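You operate a simulated robot arm through the tools that you are given. There is no shell and no other tool. Be economical: measure what you need, move in short steps, check, and stop when the job is done.

Carry out the task below with a simulated two-armed robot. There is one attempt and no reset: what you move stays moved.

JOB
Pick up the red oil can with one hand, pass it to the other hand and put it on the packing bench. Set down upright: red oil can.

The check looks at the end state, three seconds after you hand in, the way a careful person would. Anything else that was tipped, shoved, dropped, spilled or broken makes it a failure.

ROBOT AND FRAMES
Two 6-joint arms with three-finger grippers on one trunk, on a base that drives. Base frame: it is fixed to the floor where the robot stands at the start and does not move with it; the origin is under the middle of the robot, x ahead of it, y to its left, z up. Readings come in m, rad, newtons and seconds.
The left shoulder is at the start at [0.04, 0.147, 1.356], the right one opposite. With the tool pointing down near the work surface each hand reaches from about 0.3 to 0.52 m from the robot's upright axis, wherever it stands, measured 20 degrees to its own side. Places, roughly: packing bench [1.6, 3.4, 0.8]. Payload 2.69 kg a hand.
The tool frame of a hand sits at the grasp point between the pads (the TCP): z along the fingers, y along the line on which they close. The tips reach 0.029 m beyond it. The gripper opens to 0.12 m. The gripper's body begins 0.078 m behind the TCP.
Orientation is told as [roll, pitch, yaw] about the base's x, y, z axes, in that order, counted from this pose: with the fingers straight down and closing along the base's y, the tool's x points along the base's -x, its y along +y and its z along -z.

CONTROLS
- The arms move only by the tool drive_tool. It takes "left_commands", "right_commands" or both (then of equal length, played together; a hand with none holds still); each is a list of rows, each a list of 7 numbers: the turn, a rotation vector about the base's x, y, z in units of 180 degrees (1.0 is 180 degrees), then the shift along the base's x, y, z in units of 200 mm (1.0 is 200 mm), then the finger opening in m, from 0 to 0.12. In form: [[ax, ay, az, dx, dy, dz, grip], ...]. A call has 1 to 20 rows; each row is the pose to reach, as a shift and turn from the pose commanded when the call began. A call with a number of a shift or a turn outside -1 to 1 is refused whole. Each row takes 0.2 s and may step no farther than 0.05 m and 0.15 rad from the row before; otherwise, or with a gripper value out of range, the whole call is refused. A pose out of reach is approached as far as the arm can. The call stops where the force on the tool passes 40 N (or 10 N more than at its start, if that is more) or the arm is blocked; 0.2 s more then pass. The fingers move at their own pace and stop on an object; they squeeze with about 24 N. The grip force told is the motor's: it shows also when the fingers shut on nothing. Time passes only in rows, and 0.2 s behind the last, so rows that repeat a pose let the fingers close. It gives the time, the measured TCP pose, the force on the tool (base axes), the opening and the grip force at its end, in the units of the frame above (readings bear some noise), with the torque about the TCP (base axes, N m) and any sound that the robot's microphone picked up.
- Cameras (640 x 400 px; columns grow to the right, rows downward): "scene" is now at [0.1006, -0.0025, 1.5632]; the picture's right is [-0.09, -1.00, 0.00], its down [-0.80, 0.07, -0.60] and it looks along [0.60, -0.05, -0.80] (base axes); focal length 278 px, centre (320, 200). "left" rides on the left gripper at [0.063, 0, -0.104] in its tool frame; the picture's right is [0.00, 1.00, 0.00], its down [-0.83, 0.00, -0.56] and it looks along [-0.56, 0.00, 0.83] (tool axes); focal length 275 px, centre (320, 200). "right" rides on the right gripper at [0.063, 0, -0.104] in its tool frame; the picture's right is [0.00, 1.00, 0.00], its down [-0.83, 0.00, -0.56] and it looks along [-0.56, 0.00, 0.83] (tool axes); focal length 275 px, centre (320, 200). There is no depth. A picture from a camera that has moved, and an enlarged one, comes with that camera's place and axes in the base frame and with its lens. The place of the scene camera against the robot may be out by one fixed shift of up to 0.012 m in any direction.
- grab_frame(camera): a new picture of that camera. No time passes.
- raise_lower(by): slides the trunk up (or, below 0, down) by that many m; the arms and the scene camera ride with it, the base frame stays. It gives what a move gives, with no picture.
- base_move(legs): drives the robot by 1 to 6 legs, each [ahead, turn to the left] in m and rad, along the robot's own axes; the way and the turn of a leg run together, so that a leg with both is an arc; at most 1.5 m and 3.142 rad a leg. The arms and the cameras ride along, it lands a little off, and it stops where it bumps. It gives what a move gives.
- pan_tilt(pan, tilt): turns the head with the scene camera to pan (to the left, within 1.501 rad either way) and tilt (down, from -0.506 to 1.204), counted from straight ahead of the robot. It gives what a move gives.
- zoom(camera, box): a new picture of the part [left, top, right, bottom] of that camera's present view, enlarged. No time passes.
- hand_in(): hands the job in; it is judged then, once.

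Work in short steps. Places have to be worked out from the pictures, the camera data and where the tool is seen: move nearer, look again, correct. Check each grasp and each placing, and mend what went wrong. You have 120 turns and 92 pictures in all, those below and enlarged ones among them. Open the grippers and draw the arms clear of the work before you hand the job in, unless the task says otherwise; then end with one line.

The tools are called after ">>>" as name(argument=value, ...) on one line, values as JSON. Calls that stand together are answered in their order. drive_tool: Moves the arms, as the interface text tells. Its arguments: {"type":"object","properties":{"left_commands":{"type":"array","items":{"type":"array","items":{"type":"number"}}},"right_commands":{"type":"array","items":{"type":"array","items":{"type":"number"}}}},"required":[]} The other tools are called the same way: raise_lower (by) slides the trunk up or down; base_move (legs) drives the base; pan_tilt (pan, tilt) turns the head that bears the scene camera; grab_frame (camera) takes a picture; zoom (camera, box) takes an enlarged picture of a part of a camera's view; hand_in () hands the job in.

At the start:

```text
t: 0.0
left_eef_pos: [0.4863, 0.2398, 1.0004]
left_ee_rot: [0.0, 0.0, -0.001]
left_contact_force: [1.0, 0.0, 0.0]
left_moment: [-0.03, -0.01, 0.01]
left_width: 0.1202
left_finger_force: 0.0
right_eef_pos: [0.4775, -0.2585, 1.0012]
right_ee_rot: [0.0, 0.0, 0.001]
right_contact_force: [0.3, -1.0, 0.6]
right_moment: [0.0, 0.0, -0.01]
right_width: 0.1196
right_finger_force: 0.1
trunk travel left (down, up): [-0.483, 0.014]
robot x, y, heading: [0.0026, -0.0024, 0.0]
head pan, tilt: [-0.087, 0.929]
```

scene: 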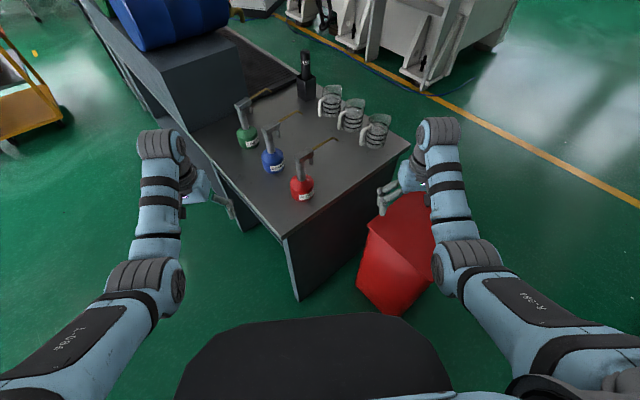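
right: 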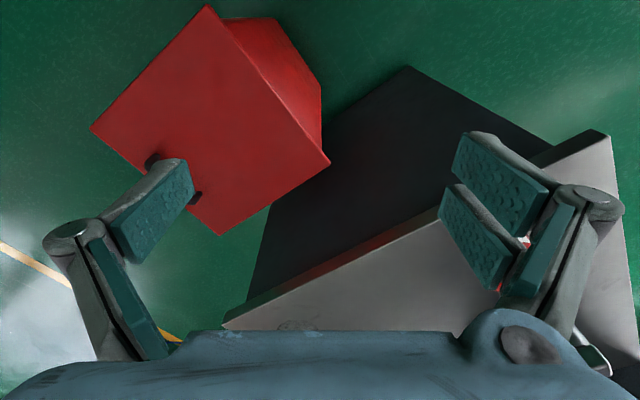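
left: 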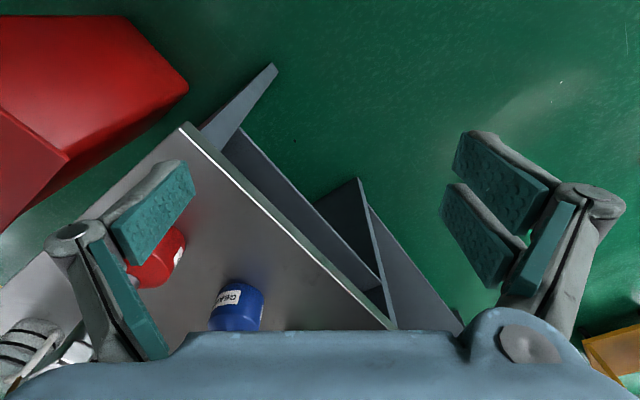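

I'll take a closer look at the red can and its surroundings first.

>>> zoom(camera="scene", box=[220, 80, 420, 205])

>>> zoom(camera="left", box=[0, 150, 320, 350])

```text
3.20 times, centred on (320, 142) of scene
camera zoom: at [0.1006, -0.0025, 1.5632], right [-0.09, -1.0, 0.0], down [-0.8, 0.07, -0.6], along [0.6, -0.05, -0.8], focal length 889 px, centre (320, 384)
```

zoom: 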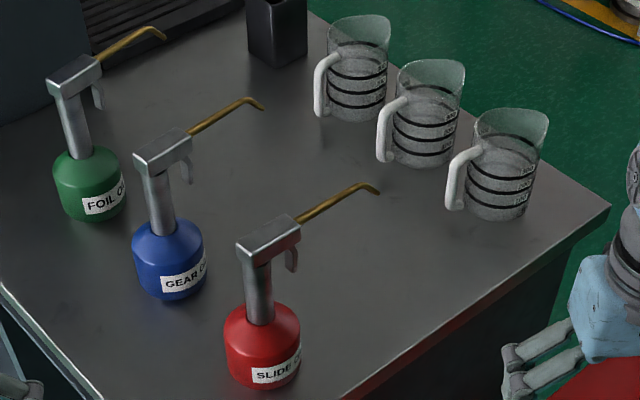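

```text
2.00 times, centred on (160, 250) of left
camera zoom: at [0.4239, 0.2417, 1.1052], right [0.0, 1.0, 0.0], down [0.83, 0.0, 0.56], along [0.56, 0.0, -0.83], focal length 551 px, centre (640, 100)
```

zoom: 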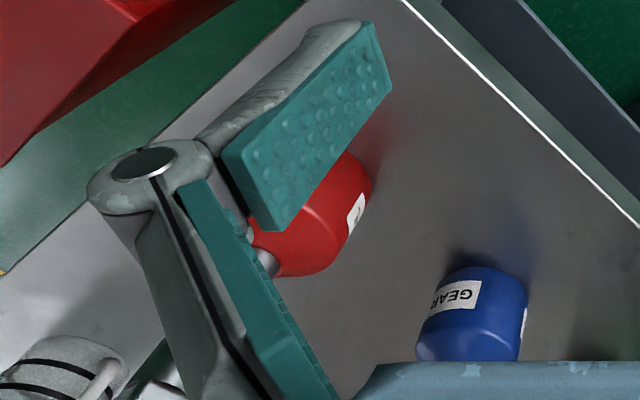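

The red can comes out at about (0.706, 0.009) with the body centre at z ≈ 0.83, about 0.08 in diameter and about 0.19 tall overall. Now I look toward the packing bench.

>>> pan_tilt(pan=1.1, tilt=0.3)

>>> grab_frame(camera="scene")

>>> pan_tilt(pan=0.2, tilt=0.6)

>>> grab_frame(camera="scene")

```text
t: 1.4
left_eef_pos: [0.4857, 0.2408, 1.0011]
left_ee_rot: [0.0, -0.001, -0.001]
left_contact_force: [0.1, 0.1, -0.5]
left_moment: [0.02, -0.02, -0.03]
left_width: 0.12
left_finger_force: 0.1
right_eef_pos: [0.4772, -0.2583, 1.0021]
right_ee_rot: [0.002, 0.0, 0.0]
right_contact_force: [-0.5, -0.1, 1.0]
right_moment: [-0.01, 0.03, -0.03]
right_width: 0.1201
right_finger_force: 0.0
trunk travel left (down, up): [-0.483, 0.014]
robot x, y, heading: [-0.0002, 0.0022, 0.001]
head pan, tilt: [1.1, 0.3]
```

```text
86 pictures are left
camera scene: at [0.0695, 0.087, 1.6176], right [0.89, -0.45, 0.0], down [-0.13, -0.26, -0.96], along [0.43, 0.85, -0.3], focal length 278 px, centre (320, 200)
```

scene: 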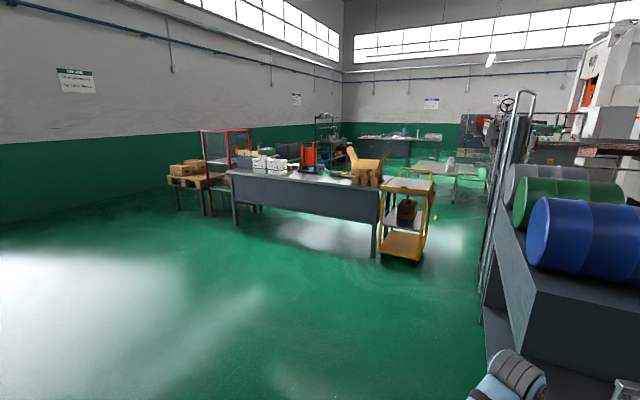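

```text
t: 2.6
left_eef_pos: [0.4856, 0.2403, 1.0009]
left_ee_rot: [0.001, 0.001, -0.001]
left_contact_force: [-0.9, -0.4, -0.1]
left_moment: [-0.01, 0.01, -0.03]
left_width: 0.12
left_finger_force: 0.0
right_eef_pos: [0.4783, -0.2588, 1.0004]
right_ee_rot: [0.003, -0.001, 0.0]
right_contact_force: [-0.2, -0.8, 0.1]
right_moment: [-0.02, 0.03, -0.02]
right_width: 0.1199
right_finger_force: 0.0
trunk travel left (down, up): [-0.483, 0.014]
robot x, y, heading: [0.0009, -0.0012, -0.001]
head pan, tilt: [0.201, 0.6]
```

```text
85 pictures are left
camera scene: at [0.1135, 0.0216, 1.5901], right [0.2, -0.98, 0.0], down [-0.55, -0.11, -0.83], along [0.81, 0.17, -0.56], focal length 278 px, centre (320, 200)
```

scene: 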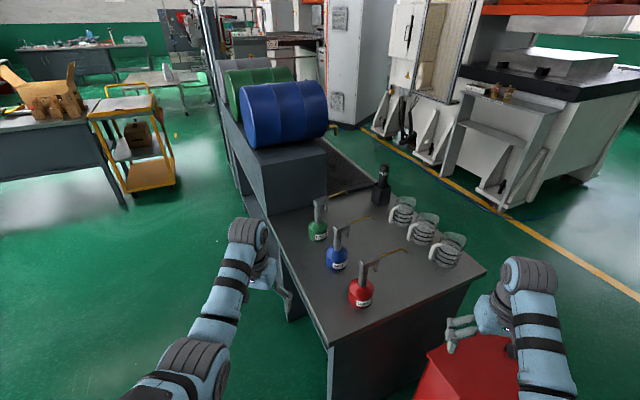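

The packing bench is the long table to the front-left. My plan is for the left hand to take the pump neck from above, then the right hand takes the body from the side. First I check the clearance between my base and the table corner.

>>> pan_tilt(pan=0.0, tilt=1.2)

>>> grab_frame(camera="scene")

```text
t: 3.6
left_eef_pos: [0.4869, 0.2406, 1.0016]
left_ee_rot: [0.001, -0.001, 0.0]
left_contact_force: [0.5, 0.8, 0.0]
left_moment: [0.0, -0.03, 0.01]
left_width: 0.1201
left_finger_force: 0.1
right_eef_pos: [0.477, -0.2575, 1.0007]
right_ee_rot: [0.0, 0.0, 0.0]
right_contact_force: [0.5, -0.1, -0.7]
right_moment: [0.03, -0.02, 0.03]
right_width: 0.1199
right_finger_force: 0.0
trunk travel left (down, up): [-0.483, 0.014]
robot x, y, heading: [0.0027, -0.0019, -0.002]
head pan, tilt: [0.0, 1.201]
```

```text
84 pictures are left
camera scene: at [0.0829, 0.0039, 1.5456], right [0.0, -1.0, 0.0], down [-0.93, 0.0, -0.36], along [0.36, 0.0, -0.93], focal length 278 px, centre (320, 200)
```

scene: 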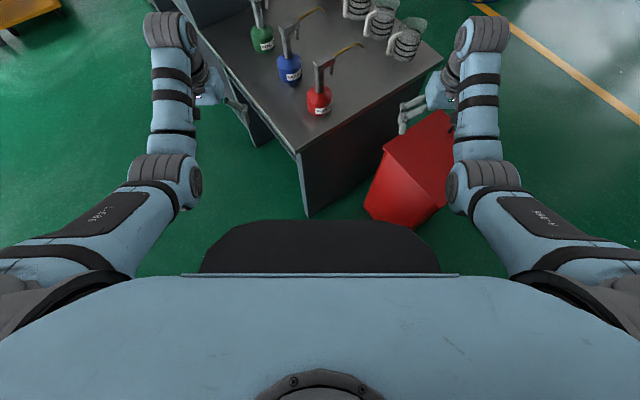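

The black plate's height is ambiguous, so I lower the trunk slightly to see whether it rides with the trunk (parallax test).

>>> raise_lower(by=-0.06)

>>> grab_frame(camera="scene")

```text
t: 4.6
left_eef_pos: [0.4862, 0.2409, 0.941]
left_ee_rot: [-0.001, 0.0, 0.001]
left_contact_force: [-0.4, -0.8, 0.9]
left_moment: [0.01, -0.01, 0.0]
left_width: 0.1199
left_finger_force: 0.0
right_eef_pos: [0.477, -0.2585, 0.9401]
right_ee_rot: [0.0, -0.001, 0.0]
right_contact_force: [-0.1, 0.4, -0.5]
right_moment: [-0.01, -0.01, 0.0]
right_width: 0.1199
right_finger_force: 0.0
trunk travel left (down, up): [-0.423, 0.074]
robot x, y, heading: [0.0011, 0.0031, 0.001]
head pan, tilt: [0.0, 1.201]
```

```text
83 pictures are left
camera scene: at [0.0826, 0.0039, 1.4853], right [0.0, -1.0, 0.0], down [-0.93, 0.0, -0.36], along [0.36, 0.0, -0.93], focal length 278 px, centre (320, 200)
```

scene: 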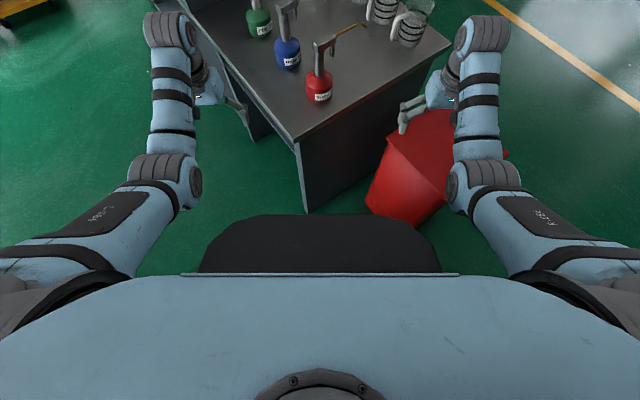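

The plate stays with the base, at roughly 0.6–0.8 m height. I lower further for a better parallax baseline; both hands are clear of the table.

>>> raise_lower(by=-0.14)

>>> grab_frame(camera="scene")

```text
t: 6.3
left_eef_pos: [0.4862, 0.2402, 0.8003]
left_ee_rot: [0.0, -0.001, -0.001]
left_contact_force: [0.4, 0.3, 0.6]
left_moment: [-0.01, -0.01, 0.0]
left_width: 0.1199
left_finger_force: 0.1
right_eef_pos: [0.4773, -0.257, 0.8002]
right_ee_rot: [0.0, 0.002, 0.001]
right_contact_force: [0.2, 1.1, 0.3]
right_moment: [-0.01, 0.02, 0.0]
right_width: 0.12
right_finger_force: 0.1
trunk travel left (down, up): [-0.283, 0.214]
robot x, y, heading: [0.0012, -0.0036, 0.0]
head pan, tilt: [0.0, 1.201]
```

```text
82 pictures are left
camera scene: at [0.0827, 0.0039, 1.3452], right [0.0, -1.0, 0.0], down [-0.93, 0.0, -0.36], along [0.36, 0.0, -0.93], focal length 278 px, centre (320, 200)
```

scene: 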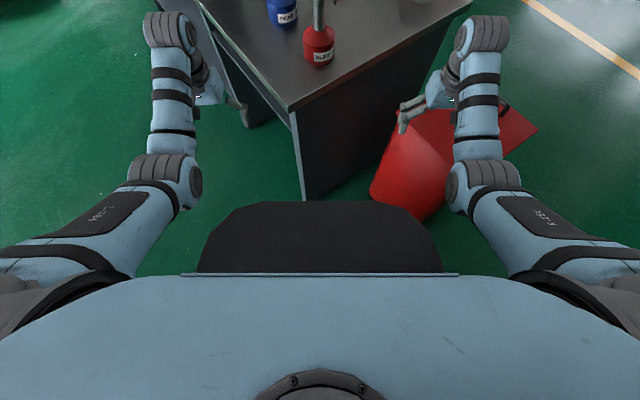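

The base front is at x ≈ 0.39 and the table corner post at about (0.55, 0.08), which leaves roughly 0.15 m. Before driving, I test how far the left arm reaches tool-down at neck height with the trunk low.

>>> drive_tool(left_commands=[[0, 0, 0, 0, 0, 0.25, 0.12], [0, 0, 0, 0, 0, 0.5, 0.12], [0, 0, 0, 0, 0, 0.75, 0.12], [0, 0, 0, 0.2, 0, 0.75, 0.12], [0, 0, 0, 0.4, 0, 0.75, 0.12], [0, 0, 0, 0.6, 0, 0.75, 0.12], [0, 0, 0, 0.8, 0, 0.75, 0.12]])

```text
t: 7.9
left_eef_pos: [0.575, 0.2402, 0.9488]
left_ee_rot: [0.0, 0.002, -0.001]
left_contact_force: [-0.3, -0.3, 0.1]
left_moment: [-0.02, -0.02, 0.02]
left_width: 0.1199
left_finger_force: 0.0
left hand out of reach, approached as far as the arm can: row 1, 2, 3, 4, 6, 7
right_eef_pos: [0.4767, -0.2587, 0.8013]
right_ee_rot: [-0.001, 0.0, 0.0]
right_contact_force: [-0.1, 0.3, -0.3]
right_moment: [0.01, -0.02, 0.02]
right_width: 0.1198
right_finger_force: 0.1
trunk travel left (down, up): [-0.283, 0.214]
robot x, y, heading: [-0.0015, -0.0033, 0.005]
head pan, tilt: [0.0, 1.201]
```

Left tool-down reach is about 0.54 m from the shoulder at this trunk height, so with a drive of 0.12 m plus a slight tilt the can is reachable. I raise the right hand and then drive forward in two careful legs.

>>> drive_tool(right_commands=[[0, 0, 0, -0.1, 0, 0.2, 0.12], [0, 0, 0, -0.2, 0, 0.4, 0.12], [0, 0, 0, -0.3, 0, 0.6, 0.12]])

>>> base_move(legs=[[0.09, 0.0]])

>>> grab_frame(camera="scene")

```text
t: 8.7
left_eef_pos: [0.5744, 0.2403, 0.9487]
left_ee_rot: [0.001, 0.001, -0.001]
left_contact_force: [-0.2, -0.2, -0.5]
left_moment: [-0.01, 0.0, -0.01]
left_width: 0.1199
left_finger_force: 0.0
right_eef_pos: [0.5024, -0.2748, 0.8403]
right_ee_rot: [-0.001, 0.001, 0.001]
right_contact_force: [0.5, -0.1, 0.6]
right_moment: [0.02, 0.01, 0.01]
right_width: 0.1201
right_finger_force: 0.1
right hand out of reach, approached as far as the arm can: row 1, 2, 3
trunk travel left (down, up): [-0.283, 0.214]
robot x, y, heading: [-0.0003, 0.0031, 0.002]
head pan, tilt: [0.0, 1.201]
```

```text
t: 9.8
left_eef_pos: [0.6601, 0.2398, 0.9529]
left_ee_rot: [0.0, -0.007, 0.001]
left_contact_force: [-1.0, 0.2, -0.5]
left_moment: [0.04, -0.04, 0.02]
left_width: 0.1199
left_finger_force: 0.2
right_eef_pos: [0.589, -0.274, 0.8436]
right_ee_rot: [0.0, -0.006, 0.0]
right_contact_force: [0.6, 0.7, 0.1]
right_moment: [0.0, -0.01, -0.03]
right_width: 0.1201
right_finger_force: 0.0
trunk travel left (down, up): [-0.283, 0.214]
robot x, y, heading: [0.0945, 0.0012, -0.003]
head pan, tilt: [0.0, 1.201]
```

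```text
81 pictures are left
camera scene: at [0.1658, 0.0038, 1.3457], right [0.0, -1.0, 0.0], down [-0.93, 0.0, -0.37], along [0.37, 0.0, -0.93], focal length 278 px, centre (320, 200)
```

scene: 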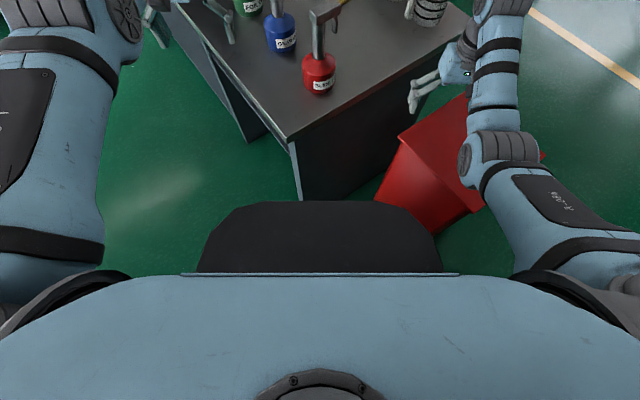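

The gap to the post is still about 6 cm, so I stop here. I raise the trunk by 0.15 so the left hand clears the can tops, then yaw it -60° so the fingers close across the spout direction.

>>> raise_lower(by=0.15)

>>> drive_tool(left_commands=[[0, 0, -0.0417, 0, 0, 0, 0.12], [0, 0, -0.0833, 0, 0, 0, 0.12], [0, 0, -0.125, 0, 0, 0, 0.12], [0, 0, -0.1667, 0, 0, 0, 0.12], [0, 0, -0.2083, 0, 0, 0, 0.12], [0, 0, -0.25, 0, 0, 0, 0.12], [0, 0, -0.2917, 0, 0, 0, 0.12], [0, 0, -0.3333, 0, 0, 0, 0.12]])

>>> pan_tilt(pan=0.0, tilt=0.9)

>>> grab_frame(camera="scene")

>>> grab_frame(camera="left")

```text
t: 11.5
left_eef_pos: [0.6648, 0.2392, 1.0984]
left_ee_rot: [-0.001, 0.001, -0.001]
left_contact_force: [0.4, 0.6, -0.8]
left_moment: [-0.01, 0.05, 0.0]
left_width: 0.1199
left_finger_force: 0.1
right_eef_pos: [0.594, -0.2732, 0.9909]
right_ee_rot: [0.001, 0.0, -0.001]
right_contact_force: [0.3, -0.8, -0.2]
right_moment: [0.0, 0.0, 0.0]
right_width: 0.12
right_finger_force: 0.1
trunk travel left (down, up): [-0.433, 0.064]
robot x, y, heading: [0.0882, 0.0016, 0.001]
head pan, tilt: [0.0, 1.201]
```

```text
t: 13.3
left_eef_pos: [0.6651, 0.2397, 1.0988]
left_ee_rot: [-0.001, -0.002, -1.049]
left_contact_force: [0.4, 0.1, -0.1]
left_moment: [0.05, 0.01, 0.0]
left_width: 0.1202
left_finger_force: 0.0
right_eef_pos: [0.5946, -0.2732, 0.9911]
right_ee_rot: [-0.001, -0.002, 0.001]
right_contact_force: [0.6, 0.6, -0.2]
right_moment: [0.0, -0.03, 0.0]
right_width: 0.12
right_finger_force: 0.1
trunk travel left (down, up): [-0.433, 0.064]
robot x, y, heading: [0.0901, 0.0012, -0.001]
head pan, tilt: [0.0, 1.201]
```

```text
t: 14.1
left_eef_pos: [0.6652, 0.2388, 1.099]
left_ee_rot: [0.001, 0.0, -1.047]
left_contact_force: [-0.1, -0.3, -0.7]
left_moment: [0.0, -0.04, -0.02]
left_width: 0.12
left_finger_force: 0.1
right_eef_pos: [0.5944, -0.2743, 0.9895]
right_ee_rot: [0.001, -0.001, 0.0]
right_contact_force: [0.4, -0.4, -0.9]
right_moment: [-0.02, 0.01, -0.05]
right_width: 0.12
right_finger_force: 0.0
trunk travel left (down, up): [-0.433, 0.064]
robot x, y, heading: [0.0882, 0.001, 0.002]
head pan, tilt: [0.0, 0.901]
```

```text
80 pictures are left
camera scene: at [0.1937, 0.0038, 1.5155], right [0.0, -1.0, 0.0], down [-0.78, 0.0, -0.62], along [0.62, 0.0, -0.78], focal length 278 px, centre (320, 200)
```

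scene: 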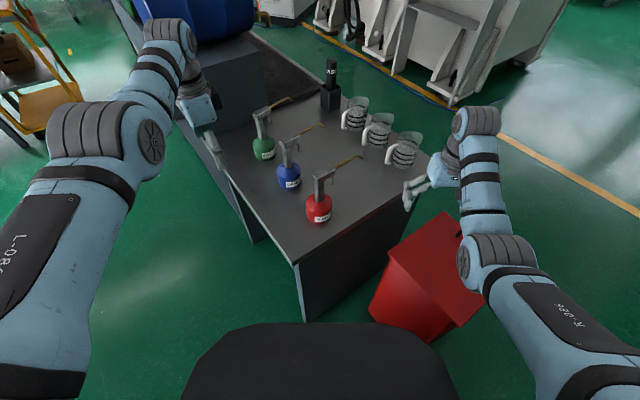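

```text
79 pictures are left
camera left: at [0.6352, 0.2955, 1.2033], right [0.87, 0.5, 0.0], down [0.41, -0.72, 0.56], along [0.28, -0.48, -0.83], focal length 275 px, centre (320, 200)
```

left: 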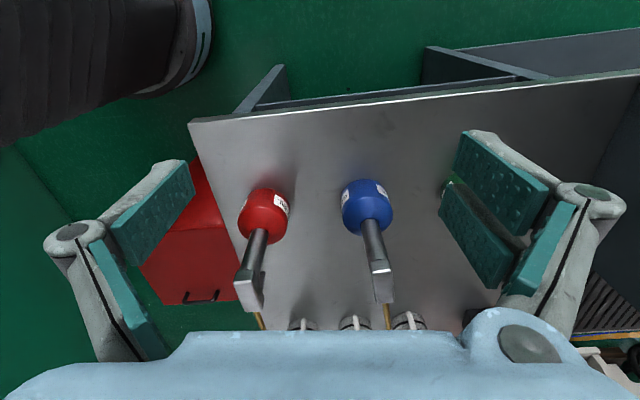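

The left wrist camera and the scene camera agree: the red can axis is at about (0.696, 0.009). I zoom in to check the pump head's alignment against the closing direction (image x).

>>> zoom(camera="left", box=[200, 170, 420, 335])

>>> zoom(camera="scene", box=[250, 130, 410, 230])

```text
2.42 times, centred on (310, 252) of left
camera zoom: at [0.6352, 0.2955, 1.2033], right [0.87, 0.5, 0.0], down [0.41, -0.72, 0.56], along [0.28, -0.48, -0.83], focal length 667 px, centre (344, 73)
```

zoom: 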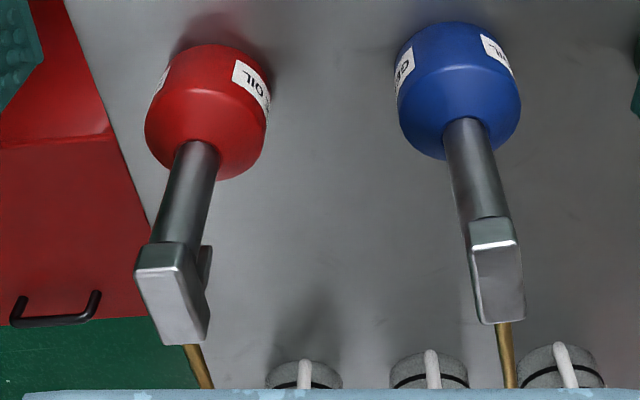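

```text
4.00 times, centred on (330, 180) of scene
camera zoom: at [0.1937, 0.0038, 1.5155], right [0.0, -1.0, 0.0], down [-0.78, 0.0, -0.62], along [0.62, 0.0, -0.78], focal length 1112 px, centre (280, 280)
```

zoom: 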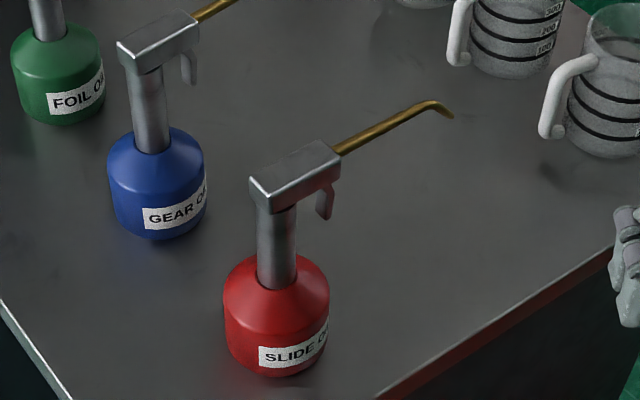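

The spout heading is about -55°, the neck spans z ≈ 0.876–0.955 and is about 0.021 wide, and the head top is at about 0.985. I turn the left tool to yaw -55° with a 20° lean along the spout, moving toward the can at a safe height.

>>> drive_tool(left_commands=[[-0.0235, -0.015, 0.007, 0.04, -0.19, 0, 0.12], [-0.047, -0.03, 0.014, 0.08, -0.38, 0, 0.12], [-0.07, -0.045, 0.021, 0.12, -0.57, 0, 0.12], [-0.0939, -0.0598, 0.0277, 0.155, -0.76, 0, 0.12], [-0.0939, -0.0598, 0.0277, 0.155, -0.9, 0, 0.12]])

>>> grab_frame(camera="left")

>>> grab_frame(camera="scene")

```text
t: 15.3
left_eef_pos: [0.6983, 0.0594, 1.0986]
left_ee_rot: [0.0, -0.35, -0.958]
left_contact_force: [-0.2, -0.7, -0.3]
left_moment: [0.03, -0.01, -0.01]
left_width: 0.1199
left_finger_force: 0.1
right_eef_pos: [0.594, -0.2752, 0.9902]
right_ee_rot: [0.003, 0.001, -0.001]
right_contact_force: [-1.0, -0.2, -0.4]
right_moment: [0.04, 0.0, -0.01]
right_width: 0.1199
right_finger_force: 0.1
trunk travel left (down, up): [-0.433, 0.064]
robot x, y, heading: [0.0854, -0.0011, 0.003]
head pan, tilt: [0.0, 0.901]
```

```text
76 pictures are left
camera left: at [0.6453, 0.1372, 1.1748], right [0.82, 0.57, 0.0], down [0.34, -0.49, 0.81], along [0.46, -0.66, -0.59], focal length 275 px, centre (320, 200)
```

left: 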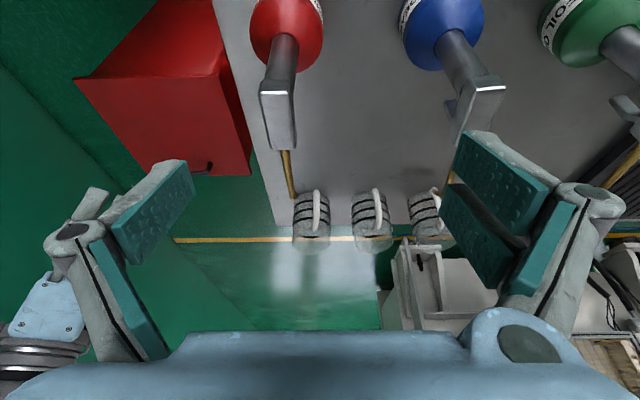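

```text
75 pictures are left
camera scene: at [0.1936, 0.002, 1.5156], right [0.0, -1.0, 0.0], down [-0.78, 0.0, -0.62], along [0.62, 0.0, -0.78], focal length 278 px, centre (320, 200)
```

scene: 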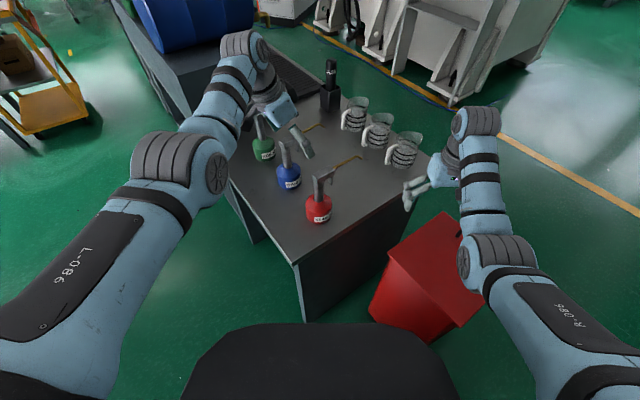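

The neck projects to about (0.693, 0.008), consistent with before. I shift over the can axis at this height and check again.

>>> drive_tool(left_commands=[[0, 0, 0, -0.01, -0.13, 0, 0.12], [0, 0, 0, -0.017, -0.252, 0, 0.12]])

>>> raise_lower(by=-0.07)

>>> grab_frame(camera="left")

>>> zoom(camera="scene", box=[220, 60, 420, 260])

```text
t: 15.9
left_eef_pos: [0.6916, 0.0102, 1.0975]
left_ee_rot: [0.002, -0.347, -0.958]
left_contact_force: [-0.3, 0.9, 0.3]
left_moment: [0.05, 0.0, 0.01]
left_width: 0.1201
left_finger_force: 0.1
left hand out of reach, approached as far as the arm can: row 2
right_eef_pos: [0.5934, -0.2746, 0.9903]
right_ee_rot: [0.002, -0.001, 0.0]
right_contact_force: [-0.5, -0.1, 0.0]
right_moment: [0.01, -0.01, 0.02]
right_width: 0.12
right_finger_force: 0.1
trunk travel left (down, up): [-0.433, 0.064]
robot x, y, heading: [0.0872, 0.0007, -0.004]
head pan, tilt: [0.0, 0.901]
```

```text
t: 17.0
left_eef_pos: [0.6925, 0.0123, 1.0267]
left_ee_rot: [0.002, -0.349, -0.96]
left_contact_force: [0.2, -0.3, 0.2]
left_moment: [0.01, -0.02, 0.05]
left_width: 0.1198
left_finger_force: 0.0
right_eef_pos: [0.5943, -0.2745, 0.9205]
right_ee_rot: [-0.001, 0.0, 0.001]
right_contact_force: [-0.2, -0.3, 0.9]
right_moment: [0.02, 0.0, 0.0]
right_width: 0.12
right_finger_force: 0.0
trunk travel left (down, up): [-0.363, 0.134]
robot x, y, heading: [0.0919, -0.0003, 0.002]
head pan, tilt: [0.0, 0.901]
```

```text
74 pictures are left
camera left: at [0.6381, 0.0906, 1.103], right [0.82, 0.57, 0.0], down [0.34, -0.49, 0.81], along [0.46, -0.66, -0.59], focal length 275 px, centre (320, 200)
```

left: 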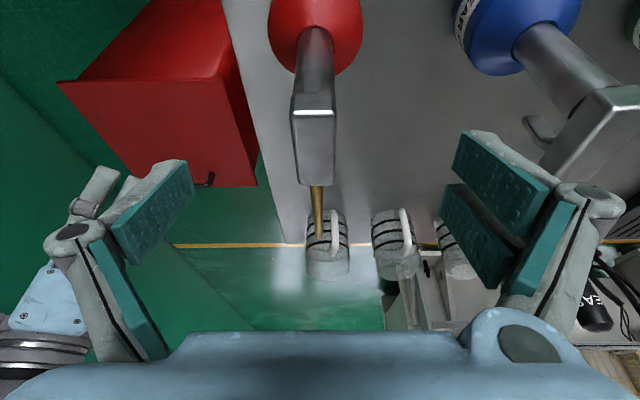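

```text
2.00 times, centred on (320, 160) of scene
camera zoom: at [0.1936, 0.0038, 1.4444], right [0.0, -1.0, 0.0], down [-0.78, 0.0, -0.62], along [0.62, 0.0, -0.78], focal length 556 px, centre (320, 280)
```

zoom: 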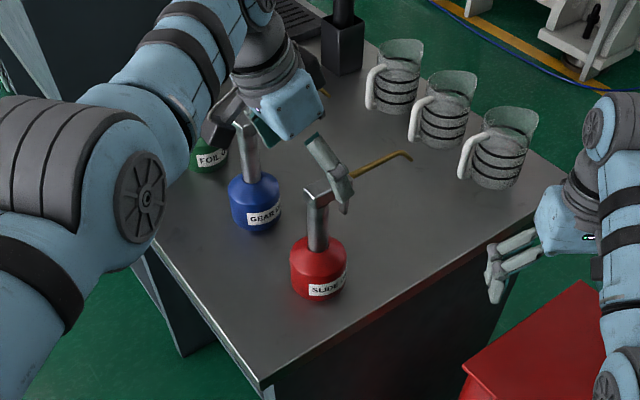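

The pump head is centred between the open fingers (offset about 4 mm), and the blue can's head is well clear. I lower the trunk another 0.10 to bring the TCP to z ≈ 0.926 on the neck.

>>> raise_lower(by=-0.1)

>>> grab_frame(camera="left")

>>> zoom(camera="scene", box=[220, 20, 420, 220])

```text
t: 18.3
left_eef_pos: [0.6915, 0.011, 0.9261]
left_ee_rot: [0.0, -0.351, -0.961]
left_contact_force: [0.5, 0.6, 0.2]
left_moment: [-0.02, -0.02, 0.0]
left_width: 0.1202
left_finger_force: 0.0
right_eef_pos: [0.5944, -0.2749, 0.8201]
right_ee_rot: [-0.001, -0.002, 0.001]
right_contact_force: [-0.7, 0.1, 0.5]
right_moment: [-0.02, 0.01, -0.04]
right_width: 0.1199
right_finger_force: 0.1
trunk travel left (down, up): [-0.263, 0.234]
robot x, y, heading: [0.0927, -0.0022, -0.002]
head pan, tilt: [0.0, 0.901]
```

```text
72 pictures are left
camera left: at [0.6381, 0.0905, 1.0038], right [0.82, 0.57, 0.0], down [0.34, -0.49, 0.81], along [0.46, -0.66, -0.59], focal length 275 px, centre (320, 200)
```

left: 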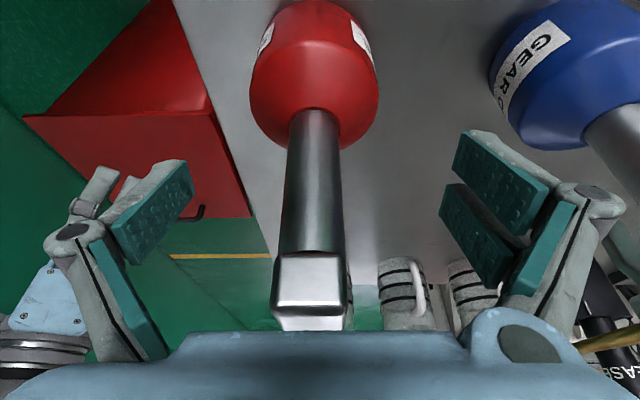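

```text
2.00 times, centred on (320, 120) of scene
camera zoom: at [0.1936, 0.0037, 1.3452], right [0.0, -1.0, 0.0], down [-0.78, 0.0, -0.62], along [0.62, 0.0, -0.78], focal length 556 px, centre (320, 360)
```

zoom: 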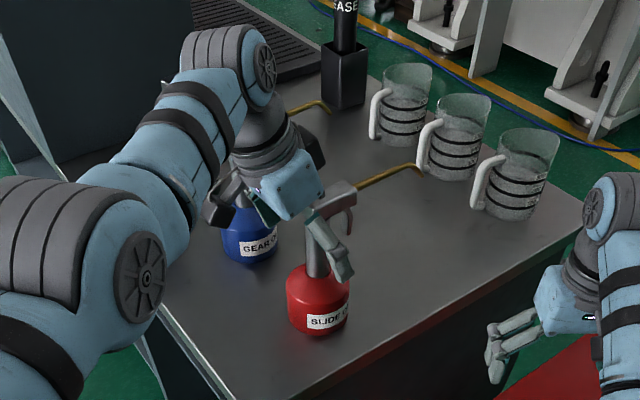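

The neck sits right at the TCP depth, about 3 mm off centre. I make that small correction and close the fingers.

>>> drive_tool(left_commands=[[0, 0, 0, -0.011, -0.008, 0, 0.12], [0, 0, 0, -0.011, -0.008, 0, 0.06], [0, 0, 0, -0.011, -0.008, 0, 0.03], [0, 0, 0, -0.011, -0.008, 0, 0.0], [0, 0, 0, -0.011, -0.008, 0, 0.0], [0, 0, 0, -0.011, -0.008, 0, 0.0]])

>>> grab_frame(camera="left")

```text
t: 19.7
left_eef_pos: [0.6886, 0.0095, 0.9259]
left_ee_rot: [-0.001, -0.35, -0.958]
left_contact_force: [-0.8, 0.2, 1.6]
left_moment: [-0.19, 0.11, -0.02]
left_width: 0.0267
left_finger_force: 23.9
right_eef_pos: [0.5928, -0.2733, 0.8206]
right_ee_rot: [0.001, 0.002, 0.001]
right_contact_force: [-0.1, -0.2, -0.7]
right_moment: [0.03, -0.02, -0.02]
right_width: 0.1201
right_finger_force: 0.0
trunk travel left (down, up): [-0.263, 0.234]
robot x, y, heading: [0.0892, -0.0016, 0.001]
head pan, tilt: [0.0, 0.901]
```

```text
70 pictures are left
camera left: at [0.6355, 0.0886, 1.0042], right [0.82, 0.57, 0.0], down [0.34, -0.49, 0.81], along [0.46, -0.66, -0.59], focal length 275 px, centre (320, 200)
```

left: 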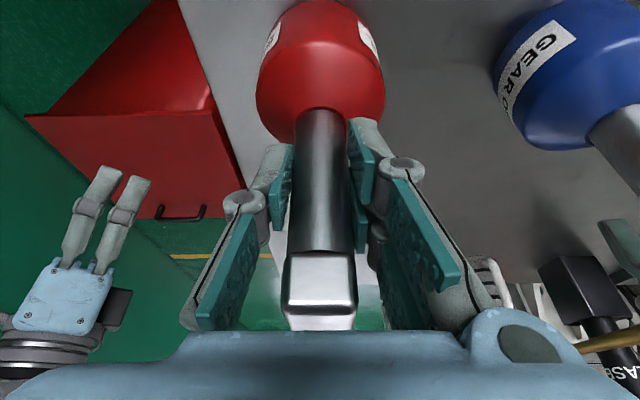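

The left hand is gripping the neck (opening 0.0267, 24 N). I lift a little with the trunk and check.

>>> raise_lower(by=0.05)

>>> grab_frame(camera="left")

>>> zoom(camera="scene", box=[200, 40, 420, 240])

```text
t: 20.6
left_eef_pos: [0.6899, 0.0094, 0.9762]
left_ee_rot: [-0.002, -0.349, -0.961]
left_contact_force: [-0.5, -0.5, -3.9]
left_moment: [0.04, 0.0, -0.01]
left_width: 0.027
left_finger_force: 24.4
right_eef_pos: [0.5952, -0.2745, 0.871]
right_ee_rot: [-0.002, 0.001, 0.001]
right_contact_force: [0.3, -0.1, -0.6]
right_moment: [-0.03, 0.01, -0.01]
right_width: 0.12
right_finger_force: 0.1
trunk travel left (down, up): [-0.313, 0.184]
robot x, y, heading: [0.088, -0.0007, 0.002]
head pan, tilt: [0.0, 0.901]
```

```text
69 pictures are left
camera left: at [0.6363, 0.0888, 1.0531], right [0.82, 0.57, 0.0], down [0.34, -0.49, 0.81], along [0.46, -0.66, -0.59], focal length 275 px, centre (320, 200)
```

left: 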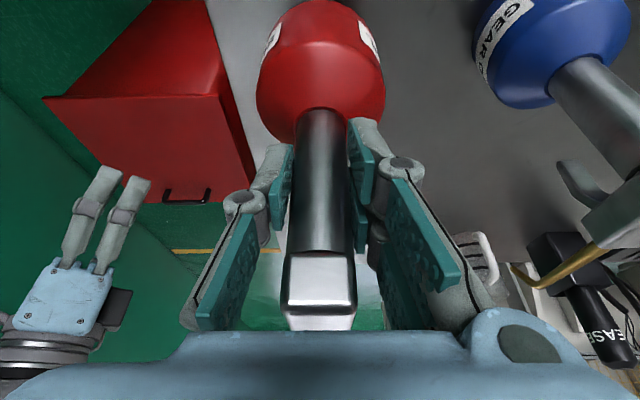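

```text
2.00 times, centred on (310, 140) of scene
camera zoom: at [0.1947, 0.0036, 1.3947], right [0.0, -1.0, 0.0], down [-0.78, 0.0, -0.62], along [0.62, 0.0, -0.78], focal length 556 px, centre (340, 320)
```

zoom: 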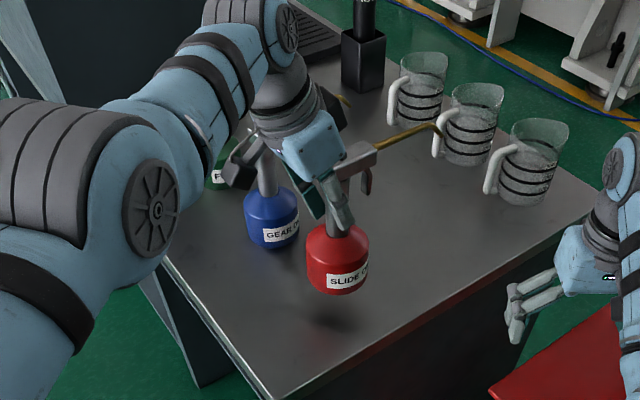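

It holds firmly with no slip, weighing about 0.35–0.4 kg. I raise further, then back off from the table.

>>> raise_lower(by=0.12)

>>> base_move(legs=[[-0.4, 0.0]])

>>> grab_frame(camera="scene")

```text
t: 22.1
left_eef_pos: [0.6893, 0.0104, 1.0978]
left_ee_rot: [-0.001, -0.349, -0.959]
left_contact_force: [-0.7, -0.4, -3.4]
left_moment: [0.06, 0.02, -0.02]
left_width: 0.0273
left_finger_force: 23.9
right_eef_pos: [0.5929, -0.2733, 0.9897]
right_ee_rot: [0.0, 0.002, 0.0]
right_contact_force: [-0.2, -0.1, -0.6]
right_moment: [-0.03, 0.0, 0.02]
right_width: 0.1199
right_finger_force: 0.0
trunk travel left (down, up): [-0.433, 0.064]
robot x, y, heading: [0.0936, -0.0033, 0.003]
head pan, tilt: [0.0, 0.901]
```

```text
t: 24.6
left_eef_pos: [0.2926, 0.0073, 1.0975]
left_ee_rot: [-0.003, -0.348, -0.966]
left_contact_force: [-0.1, -0.7, -2.4]
left_moment: [0.04, 0.05, 0.0]
left_width: 0.0269
left_finger_force: 23.9
right_eef_pos: [0.1929, -0.2762, 0.9897]
right_ee_rot: [0.0, 0.005, -0.009]
right_contact_force: [-0.5, -0.2, -0.3]
right_moment: [0.03, 0.03, 0.0]
right_width: 0.12
right_finger_force: 0.0
trunk travel left (down, up): [-0.433, 0.064]
robot x, y, heading: [-0.3064, 0.0002, -0.01]
head pan, tilt: [0.0, 0.901]
```

```text
67 pictures are left
camera scene: at [-0.2024, 0.0046, 1.5152], right [-0.01, -1.0, 0.0], down [-0.79, 0.01, -0.62], along [0.62, -0.01, -0.79], focal length 278 px, centre (320, 200)
```

scene: 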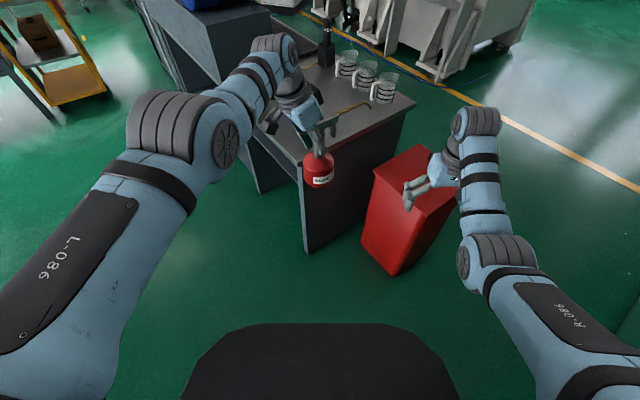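

Clear of the table. Next I pull the can in and untilt the left hand, then yaw it so the spout points forward, ready for the handover.

>>> drive_tool(left_commands=[[0.0182, 0.0128, 0, -0.15, 0.073, -0.0975, 0], [0.0364, 0.0255, 0, -0.3, 0.146, -0.195, 0], [0.0546, 0.0383, 0, -0.45, 0.219, -0.2925, 0], [0.0728, 0.051, 0, -0.6, 0.292, -0.39, 0], [0.091, 0.0638, 0, -0.743, 0.364, -0.4875, 0]])

>>> drive_tool(left_commands=[[0, 0, 0.0382, 0, 0, 0, 0], [0, 0, 0.0764, 0, 0, 0, 0], [0, 0, 0.1146, 0, 0, 0, 0], [0, 0, 0.1528, 0, 0, 0, 0], [0, 0, 0.191, 0, 0, 0, 0], [0, 0, 0.2292, 0, 0, 0, 0], [0, 0, 0.2674, 0, 0, 0, 0], [0, 0, 0.3056, 0, 0, 0, 0]])

>>> grab_frame(camera="scene")

```text
t: 25.8
left_eef_pos: [0.2296, 0.0523, 0.9804]
left_ee_rot: [-0.007, 0.004, -0.966]
left_contact_force: [0.6, 0.3, -2.8]
left_moment: [-0.02, 0.0, 0.01]
left_width: 0.0271
left_finger_force: 24.0
left hand out of reach, approached as far as the arm can: row 1, 2, 3, 4, 5
right_eef_pos: [0.1915, -0.2771, 0.9904]
right_ee_rot: [0.001, 0.001, -0.009]
right_contact_force: [0.4, 0.5, -0.1]
right_moment: [0.01, 0.03, -0.03]
right_width: 0.1198
right_finger_force: 0.0
trunk travel left (down, up): [-0.433, 0.064]
robot x, y, heading: [-0.3041, 0.0024, -0.005]
head pan, tilt: [0.0, 0.901]
```

```text
t: 27.6
left_eef_pos: [0.23, 0.0506, 0.9814]
left_ee_rot: [-0.001, 0.001, -0.003]
left_contact_force: [0.0, 0.7, -2.7]
left_moment: [0.02, -0.04, -0.03]
left_width: 0.0271
left_finger_force: 23.7
right_eef_pos: [0.1913, -0.2754, 0.99]
right_ee_rot: [-0.001, 0.0, -0.01]
right_contact_force: [-1.5, 0.4, 0.4]
right_moment: [-0.01, 0.0, 0.0]
right_width: 0.1199
right_finger_force: 0.1
trunk travel left (down, up): [-0.433, 0.064]
robot x, y, heading: [-0.3129, 0.0025, -0.007]
head pan, tilt: [0.0, 0.901]
```

```text
66 pictures are left
camera scene: at [-0.2056, 0.0048, 1.5155], right [-0.01, -1.0, 0.0], down [-0.78, 0.01, -0.62], along [0.62, -0.01, -0.78], focal length 278 px, centre (320, 200)
```

scene: 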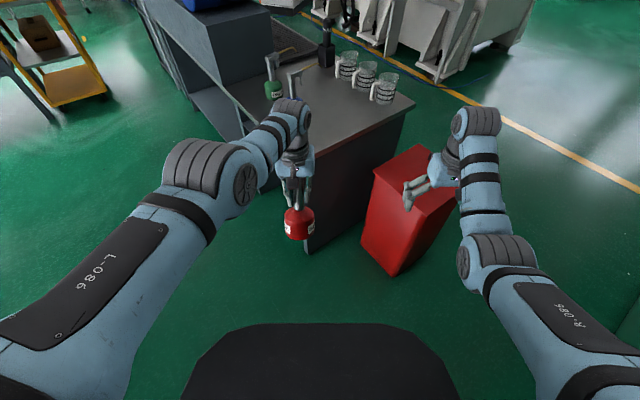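

The left hand holds the can upright with the body centre at about (0.23, 0.05, 0.887) and the spout forward. I bring the right hand to a yaw of 40° with a 45° downward pitch, behind and to the right of the can.

>>> drive_tool(right_commands=[[0, 0, 0.0444, 0, 0, 0, 0.12], [0, 0, 0.0889, 0, 0, 0, 0.12], [0, 0, 0.1333, 0, 0, 0, 0.12], [0, 0, 0.1778, 0, 0, 0, 0.12], [0, 0, 0.2222, 0, 0, 0, 0.12]])

>>> drive_tool(right_commands=[[0.0268, -0.0319, 0, -0.07, 0.08, -0.08, 0.12], [0.0537, -0.0638, 0, -0.15, 0.2, -0.17, 0.12], [0.0805, -0.0958, 0, -0.23, 0.35, -0.26, 0.12], [0.1073, -0.1277, 0, -0.31, 0.52, -0.35, 0.12], [0.1342, -0.1596, 0, -0.39, 0.68, -0.44, 0.12], [0.161, -0.1915, 0, -0.457, 0.84, -0.515, 0.12]])

>>> grab_frame(camera="scene")

>>> grab_frame(camera="right")

```text
t: 28.8
left_eef_pos: [0.2304, 0.0516, 0.9816]
left_ee_rot: [-0.001, 0.0, -0.006]
left_contact_force: [-0.3, 0.7, -2.7]
left_moment: [0.0, -0.03, -0.04]
left_width: 0.0269
left_finger_force: 24.2
right_eef_pos: [0.1927, -0.2755, 0.9906]
right_ee_rot: [0.0, 0.001, 0.692]
right_contact_force: [-0.4, 0.0, 0.3]
right_moment: [0.0, 0.0, 0.0]
right_width: 0.1199
right_finger_force: 0.1
trunk travel left (down, up): [-0.433, 0.064]
robot x, y, heading: [-0.3094, 0.0009, -0.012]
head pan, tilt: [0.0, 0.901]
```

```text
t: 30.2
left_eef_pos: [0.2298, 0.0514, 0.9816]
left_ee_rot: [-0.002, 0.001, -0.005]
left_contact_force: [0.2, 0.7, -2.1]
left_moment: [0.0, -0.01, 0.05]
left_width: 0.0273
left_finger_force: 23.8
right_eef_pos: [0.0992, -0.1054, 0.8891]
right_ee_rot: [0.008, -0.789, 0.688]
right_contact_force: [0.3, 0.6, -0.3]
right_moment: [0.05, -0.02, -0.03]
right_width: 0.1202
right_finger_force: 0.0
trunk travel left (down, up): [-0.433, 0.064]
robot x, y, heading: [-0.3092, 0.0022, -0.012]
head pan, tilt: [0.0, 0.901]
```

```text
65 pictures are left
camera scene: at [-0.2068, 0.0059, 1.5156], right [-0.01, -1.0, 0.0], down [-0.78, 0.01, -0.62], along [0.62, -0.01, -0.78], focal length 278 px, centre (320, 200)
```

scene: 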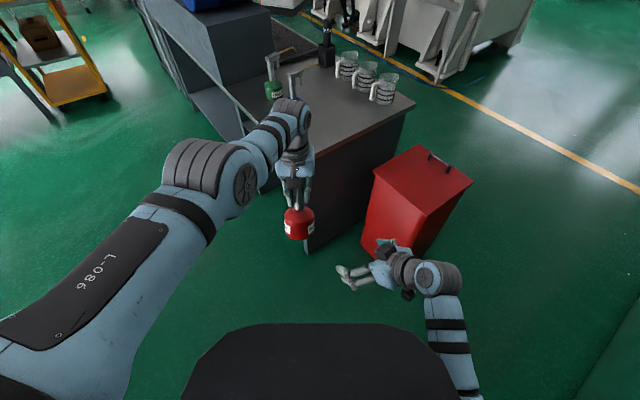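

```text
64 pictures are left
camera right: at [0.0069, -0.1814, 0.9179], right [-0.64, 0.77, 0.0], down [0.15, 0.12, 0.98], along [0.75, 0.63, -0.19], focal length 275 px, centre (320, 200)
```

right: 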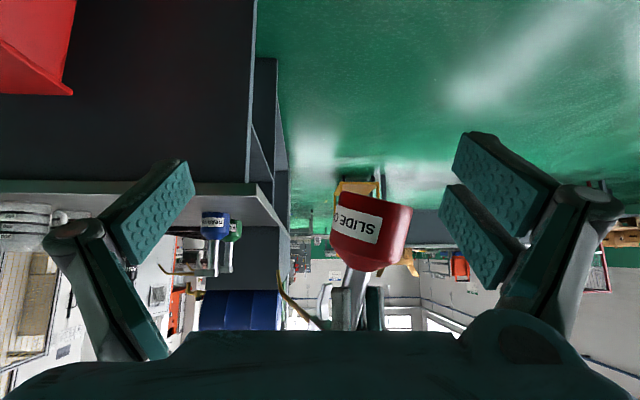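

The can looks leaned here: it was grasped with the tool tilted 20°, so untilting the tool tilted the can. I restore the 20° lean of the left tool (now along +x) to make the can vertical again.

>>> drive_tool(left_commands=[[0, -0.037, 0, 0, 0, 0, 0], [0, -0.074, 0, 0, 0, 0, 0], [0, -0.1111, 0, 0, 0, 0, 0]])

>>> grab_frame(camera="right")

>>> grab_frame(camera="scene")

```text
t: 31.0
left_eef_pos: [0.2907, 0.0289, 0.9662]
left_ee_rot: [0.0, -0.347, -0.005]
left_contact_force: [0.1, -0.2, -3.2]
left_moment: [0.01, 0.04, -0.01]
left_width: 0.0269
left_finger_force: 23.9
left hand out of reach, approached as far as the arm can: row 1, 2, 3
right_eef_pos: [0.0993, -0.106, 0.8859]
right_ee_rot: [0.01, -0.786, 0.686]
right_contact_force: [0.9, 0.5, -0.4]
right_moment: [0.04, 0.0, 0.01]
right_width: 0.1202
right_finger_force: 0.0
trunk travel left (down, up): [-0.433, 0.064]
robot x, y, heading: [-0.309, 0.0016, -0.007]
head pan, tilt: [0.0, 0.901]
```

```text
63 pictures are left
camera right: at [0.0078, -0.1823, 0.9173], right [-0.64, 0.77, 0.0], down [0.15, 0.12, 0.98], along [0.75, 0.63, -0.19], focal length 275 px, centre (320, 200)
```

right: 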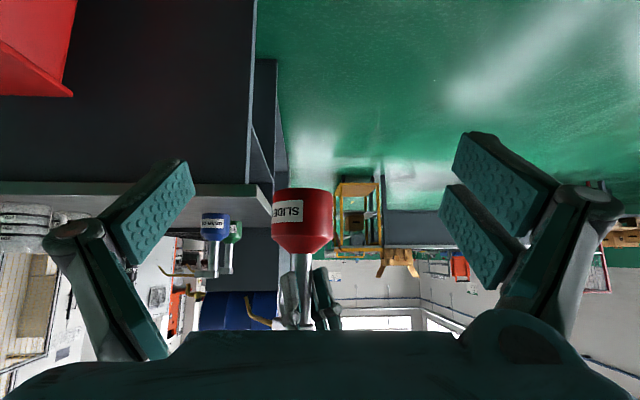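

```text
62 pictures are left
camera scene: at [-0.2054, 0.0047, 1.5155], right [-0.01, -1.0, 0.0], down [-0.78, 0.01, -0.62], along [0.62, -0.01, -0.78], focal length 278 px, centre (320, 200)
```

scene: 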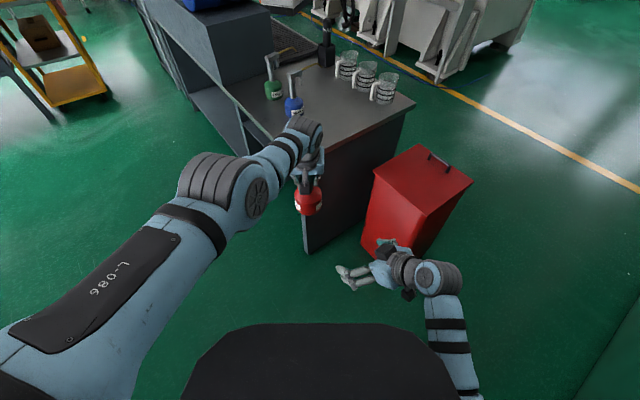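

The can is vertical now, but the hand drifted out to (0.29, 0.03, 0.966). I bring the left hand lower and closer so the right arm can reach comfortably.

>>> drive_tool(left_commands=[[0, 0, 0, 0, 0, -0.2, 0], [0, 0, 0, -0.1, 0.05, -0.35, 0], [0, 0, 0, -0.2, 0.12, -0.45, 0], [0, 0, 0, -0.3, 0.18, -0.5, 0], [0, 0, 0, -0.4, 0.2, -0.5, 0]])

>>> grab_frame(camera="right")

```text
t: 32.2
left_eef_pos: [0.2494, 0.0549, 0.8432]
left_ee_rot: [0.0, -0.349, -0.007]
left_contact_force: [0.2, -0.5, -2.7]
left_moment: [0.0, 0.03, 0.02]
left_width: 0.0271
left_finger_force: 24.1
left hand out of reach, approached as far as the arm can: row 1, 3, 4, 5
right_eef_pos: [0.0998, -0.1062, 0.8879]
right_ee_rot: [0.01, -0.785, 0.687]
right_contact_force: [0.2, 0.3, 0.9]
right_moment: [0.0, -0.01, -0.02]
right_width: 0.1202
right_finger_force: 0.1
trunk travel left (down, up): [-0.433, 0.064]
robot x, y, heading: [-0.3073, 0.0006, -0.009]
head pan, tilt: [0.0, 0.901]
```

```text
61 pictures are left
camera right: at [0.0076, -0.1823, 0.9174], right [-0.64, 0.77, 0.0], down [0.15, 0.12, 0.98], along [0.75, 0.63, -0.19], focal length 275 px, centre (320, 200)
```

right: 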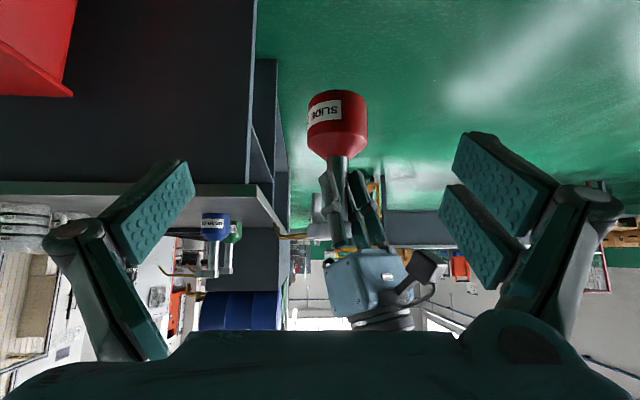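

The body centre is now at about (0.249, 0.053, 0.751). I bring the right hand down to that height and to a pregrasp about 10 cm behind the body.

>>> drive_tool(right_commands=[[0, 0, 0, 0, 0, -0.22, 0.12], [0, 0, 0, 0, 0, -0.44, 0.12], [0, 0, 0, 0, 0, -0.655, 0.12], [0, 0, 0, 0.12, 0.15, -0.655, 0.12], [0, 0, 0, 0.24, 0.3, -0.655, 0.12], [0, 0, 0, 0.35, 0.46, -0.655, 0.12]])

>>> grab_frame(camera="right")

>>> grab_frame(camera="scene")

```text
t: 33.6
left_eef_pos: [0.2506, 0.0564, 0.8448]
left_ee_rot: [-0.002, -0.348, -0.005]
left_contact_force: [-0.3, 0.8, -2.9]
left_moment: [-0.02, 0.05, -0.02]
left_width: 0.0271
left_finger_force: 24.0
right_eef_pos: [0.1702, -0.0141, 0.7558]
right_ee_rot: [0.008, -0.785, 0.687]
right_contact_force: [0.1, 1.4, -0.2]
right_moment: [0.03, -0.01, -0.02]
right_width: 0.1198
right_finger_force: 0.0
trunk travel left (down, up): [-0.433, 0.064]
robot x, y, heading: [-0.3132, 0.0049, -0.01]
head pan, tilt: [0.0, 0.901]
```

```text
60 pictures are left
camera right: at [0.0784, -0.0899, 0.7855], right [-0.64, 0.77, 0.0], down [0.15, 0.12, 0.98], along [0.75, 0.63, -0.2], focal length 275 px, centre (320, 200)
```

right: 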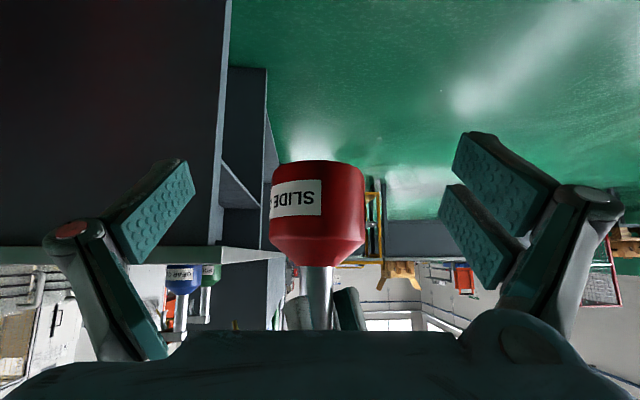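

```text
59 pictures are left
camera scene: at [-0.2045, 0.0057, 1.5154], right [-0.01, -1.0, 0.0], down [-0.78, 0.01, -0.62], along [0.62, -0.01, -0.78], focal length 278 px, centre (320, 200)
```

scene: 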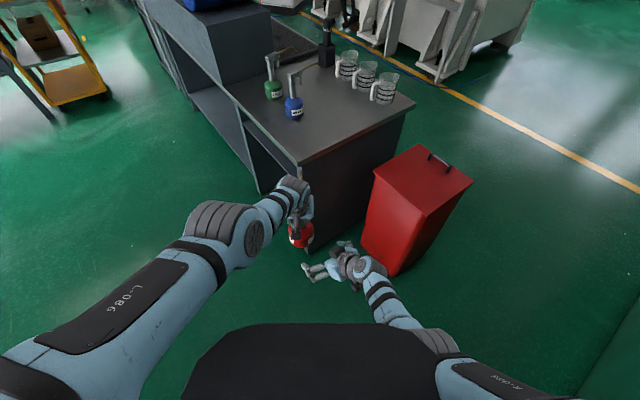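

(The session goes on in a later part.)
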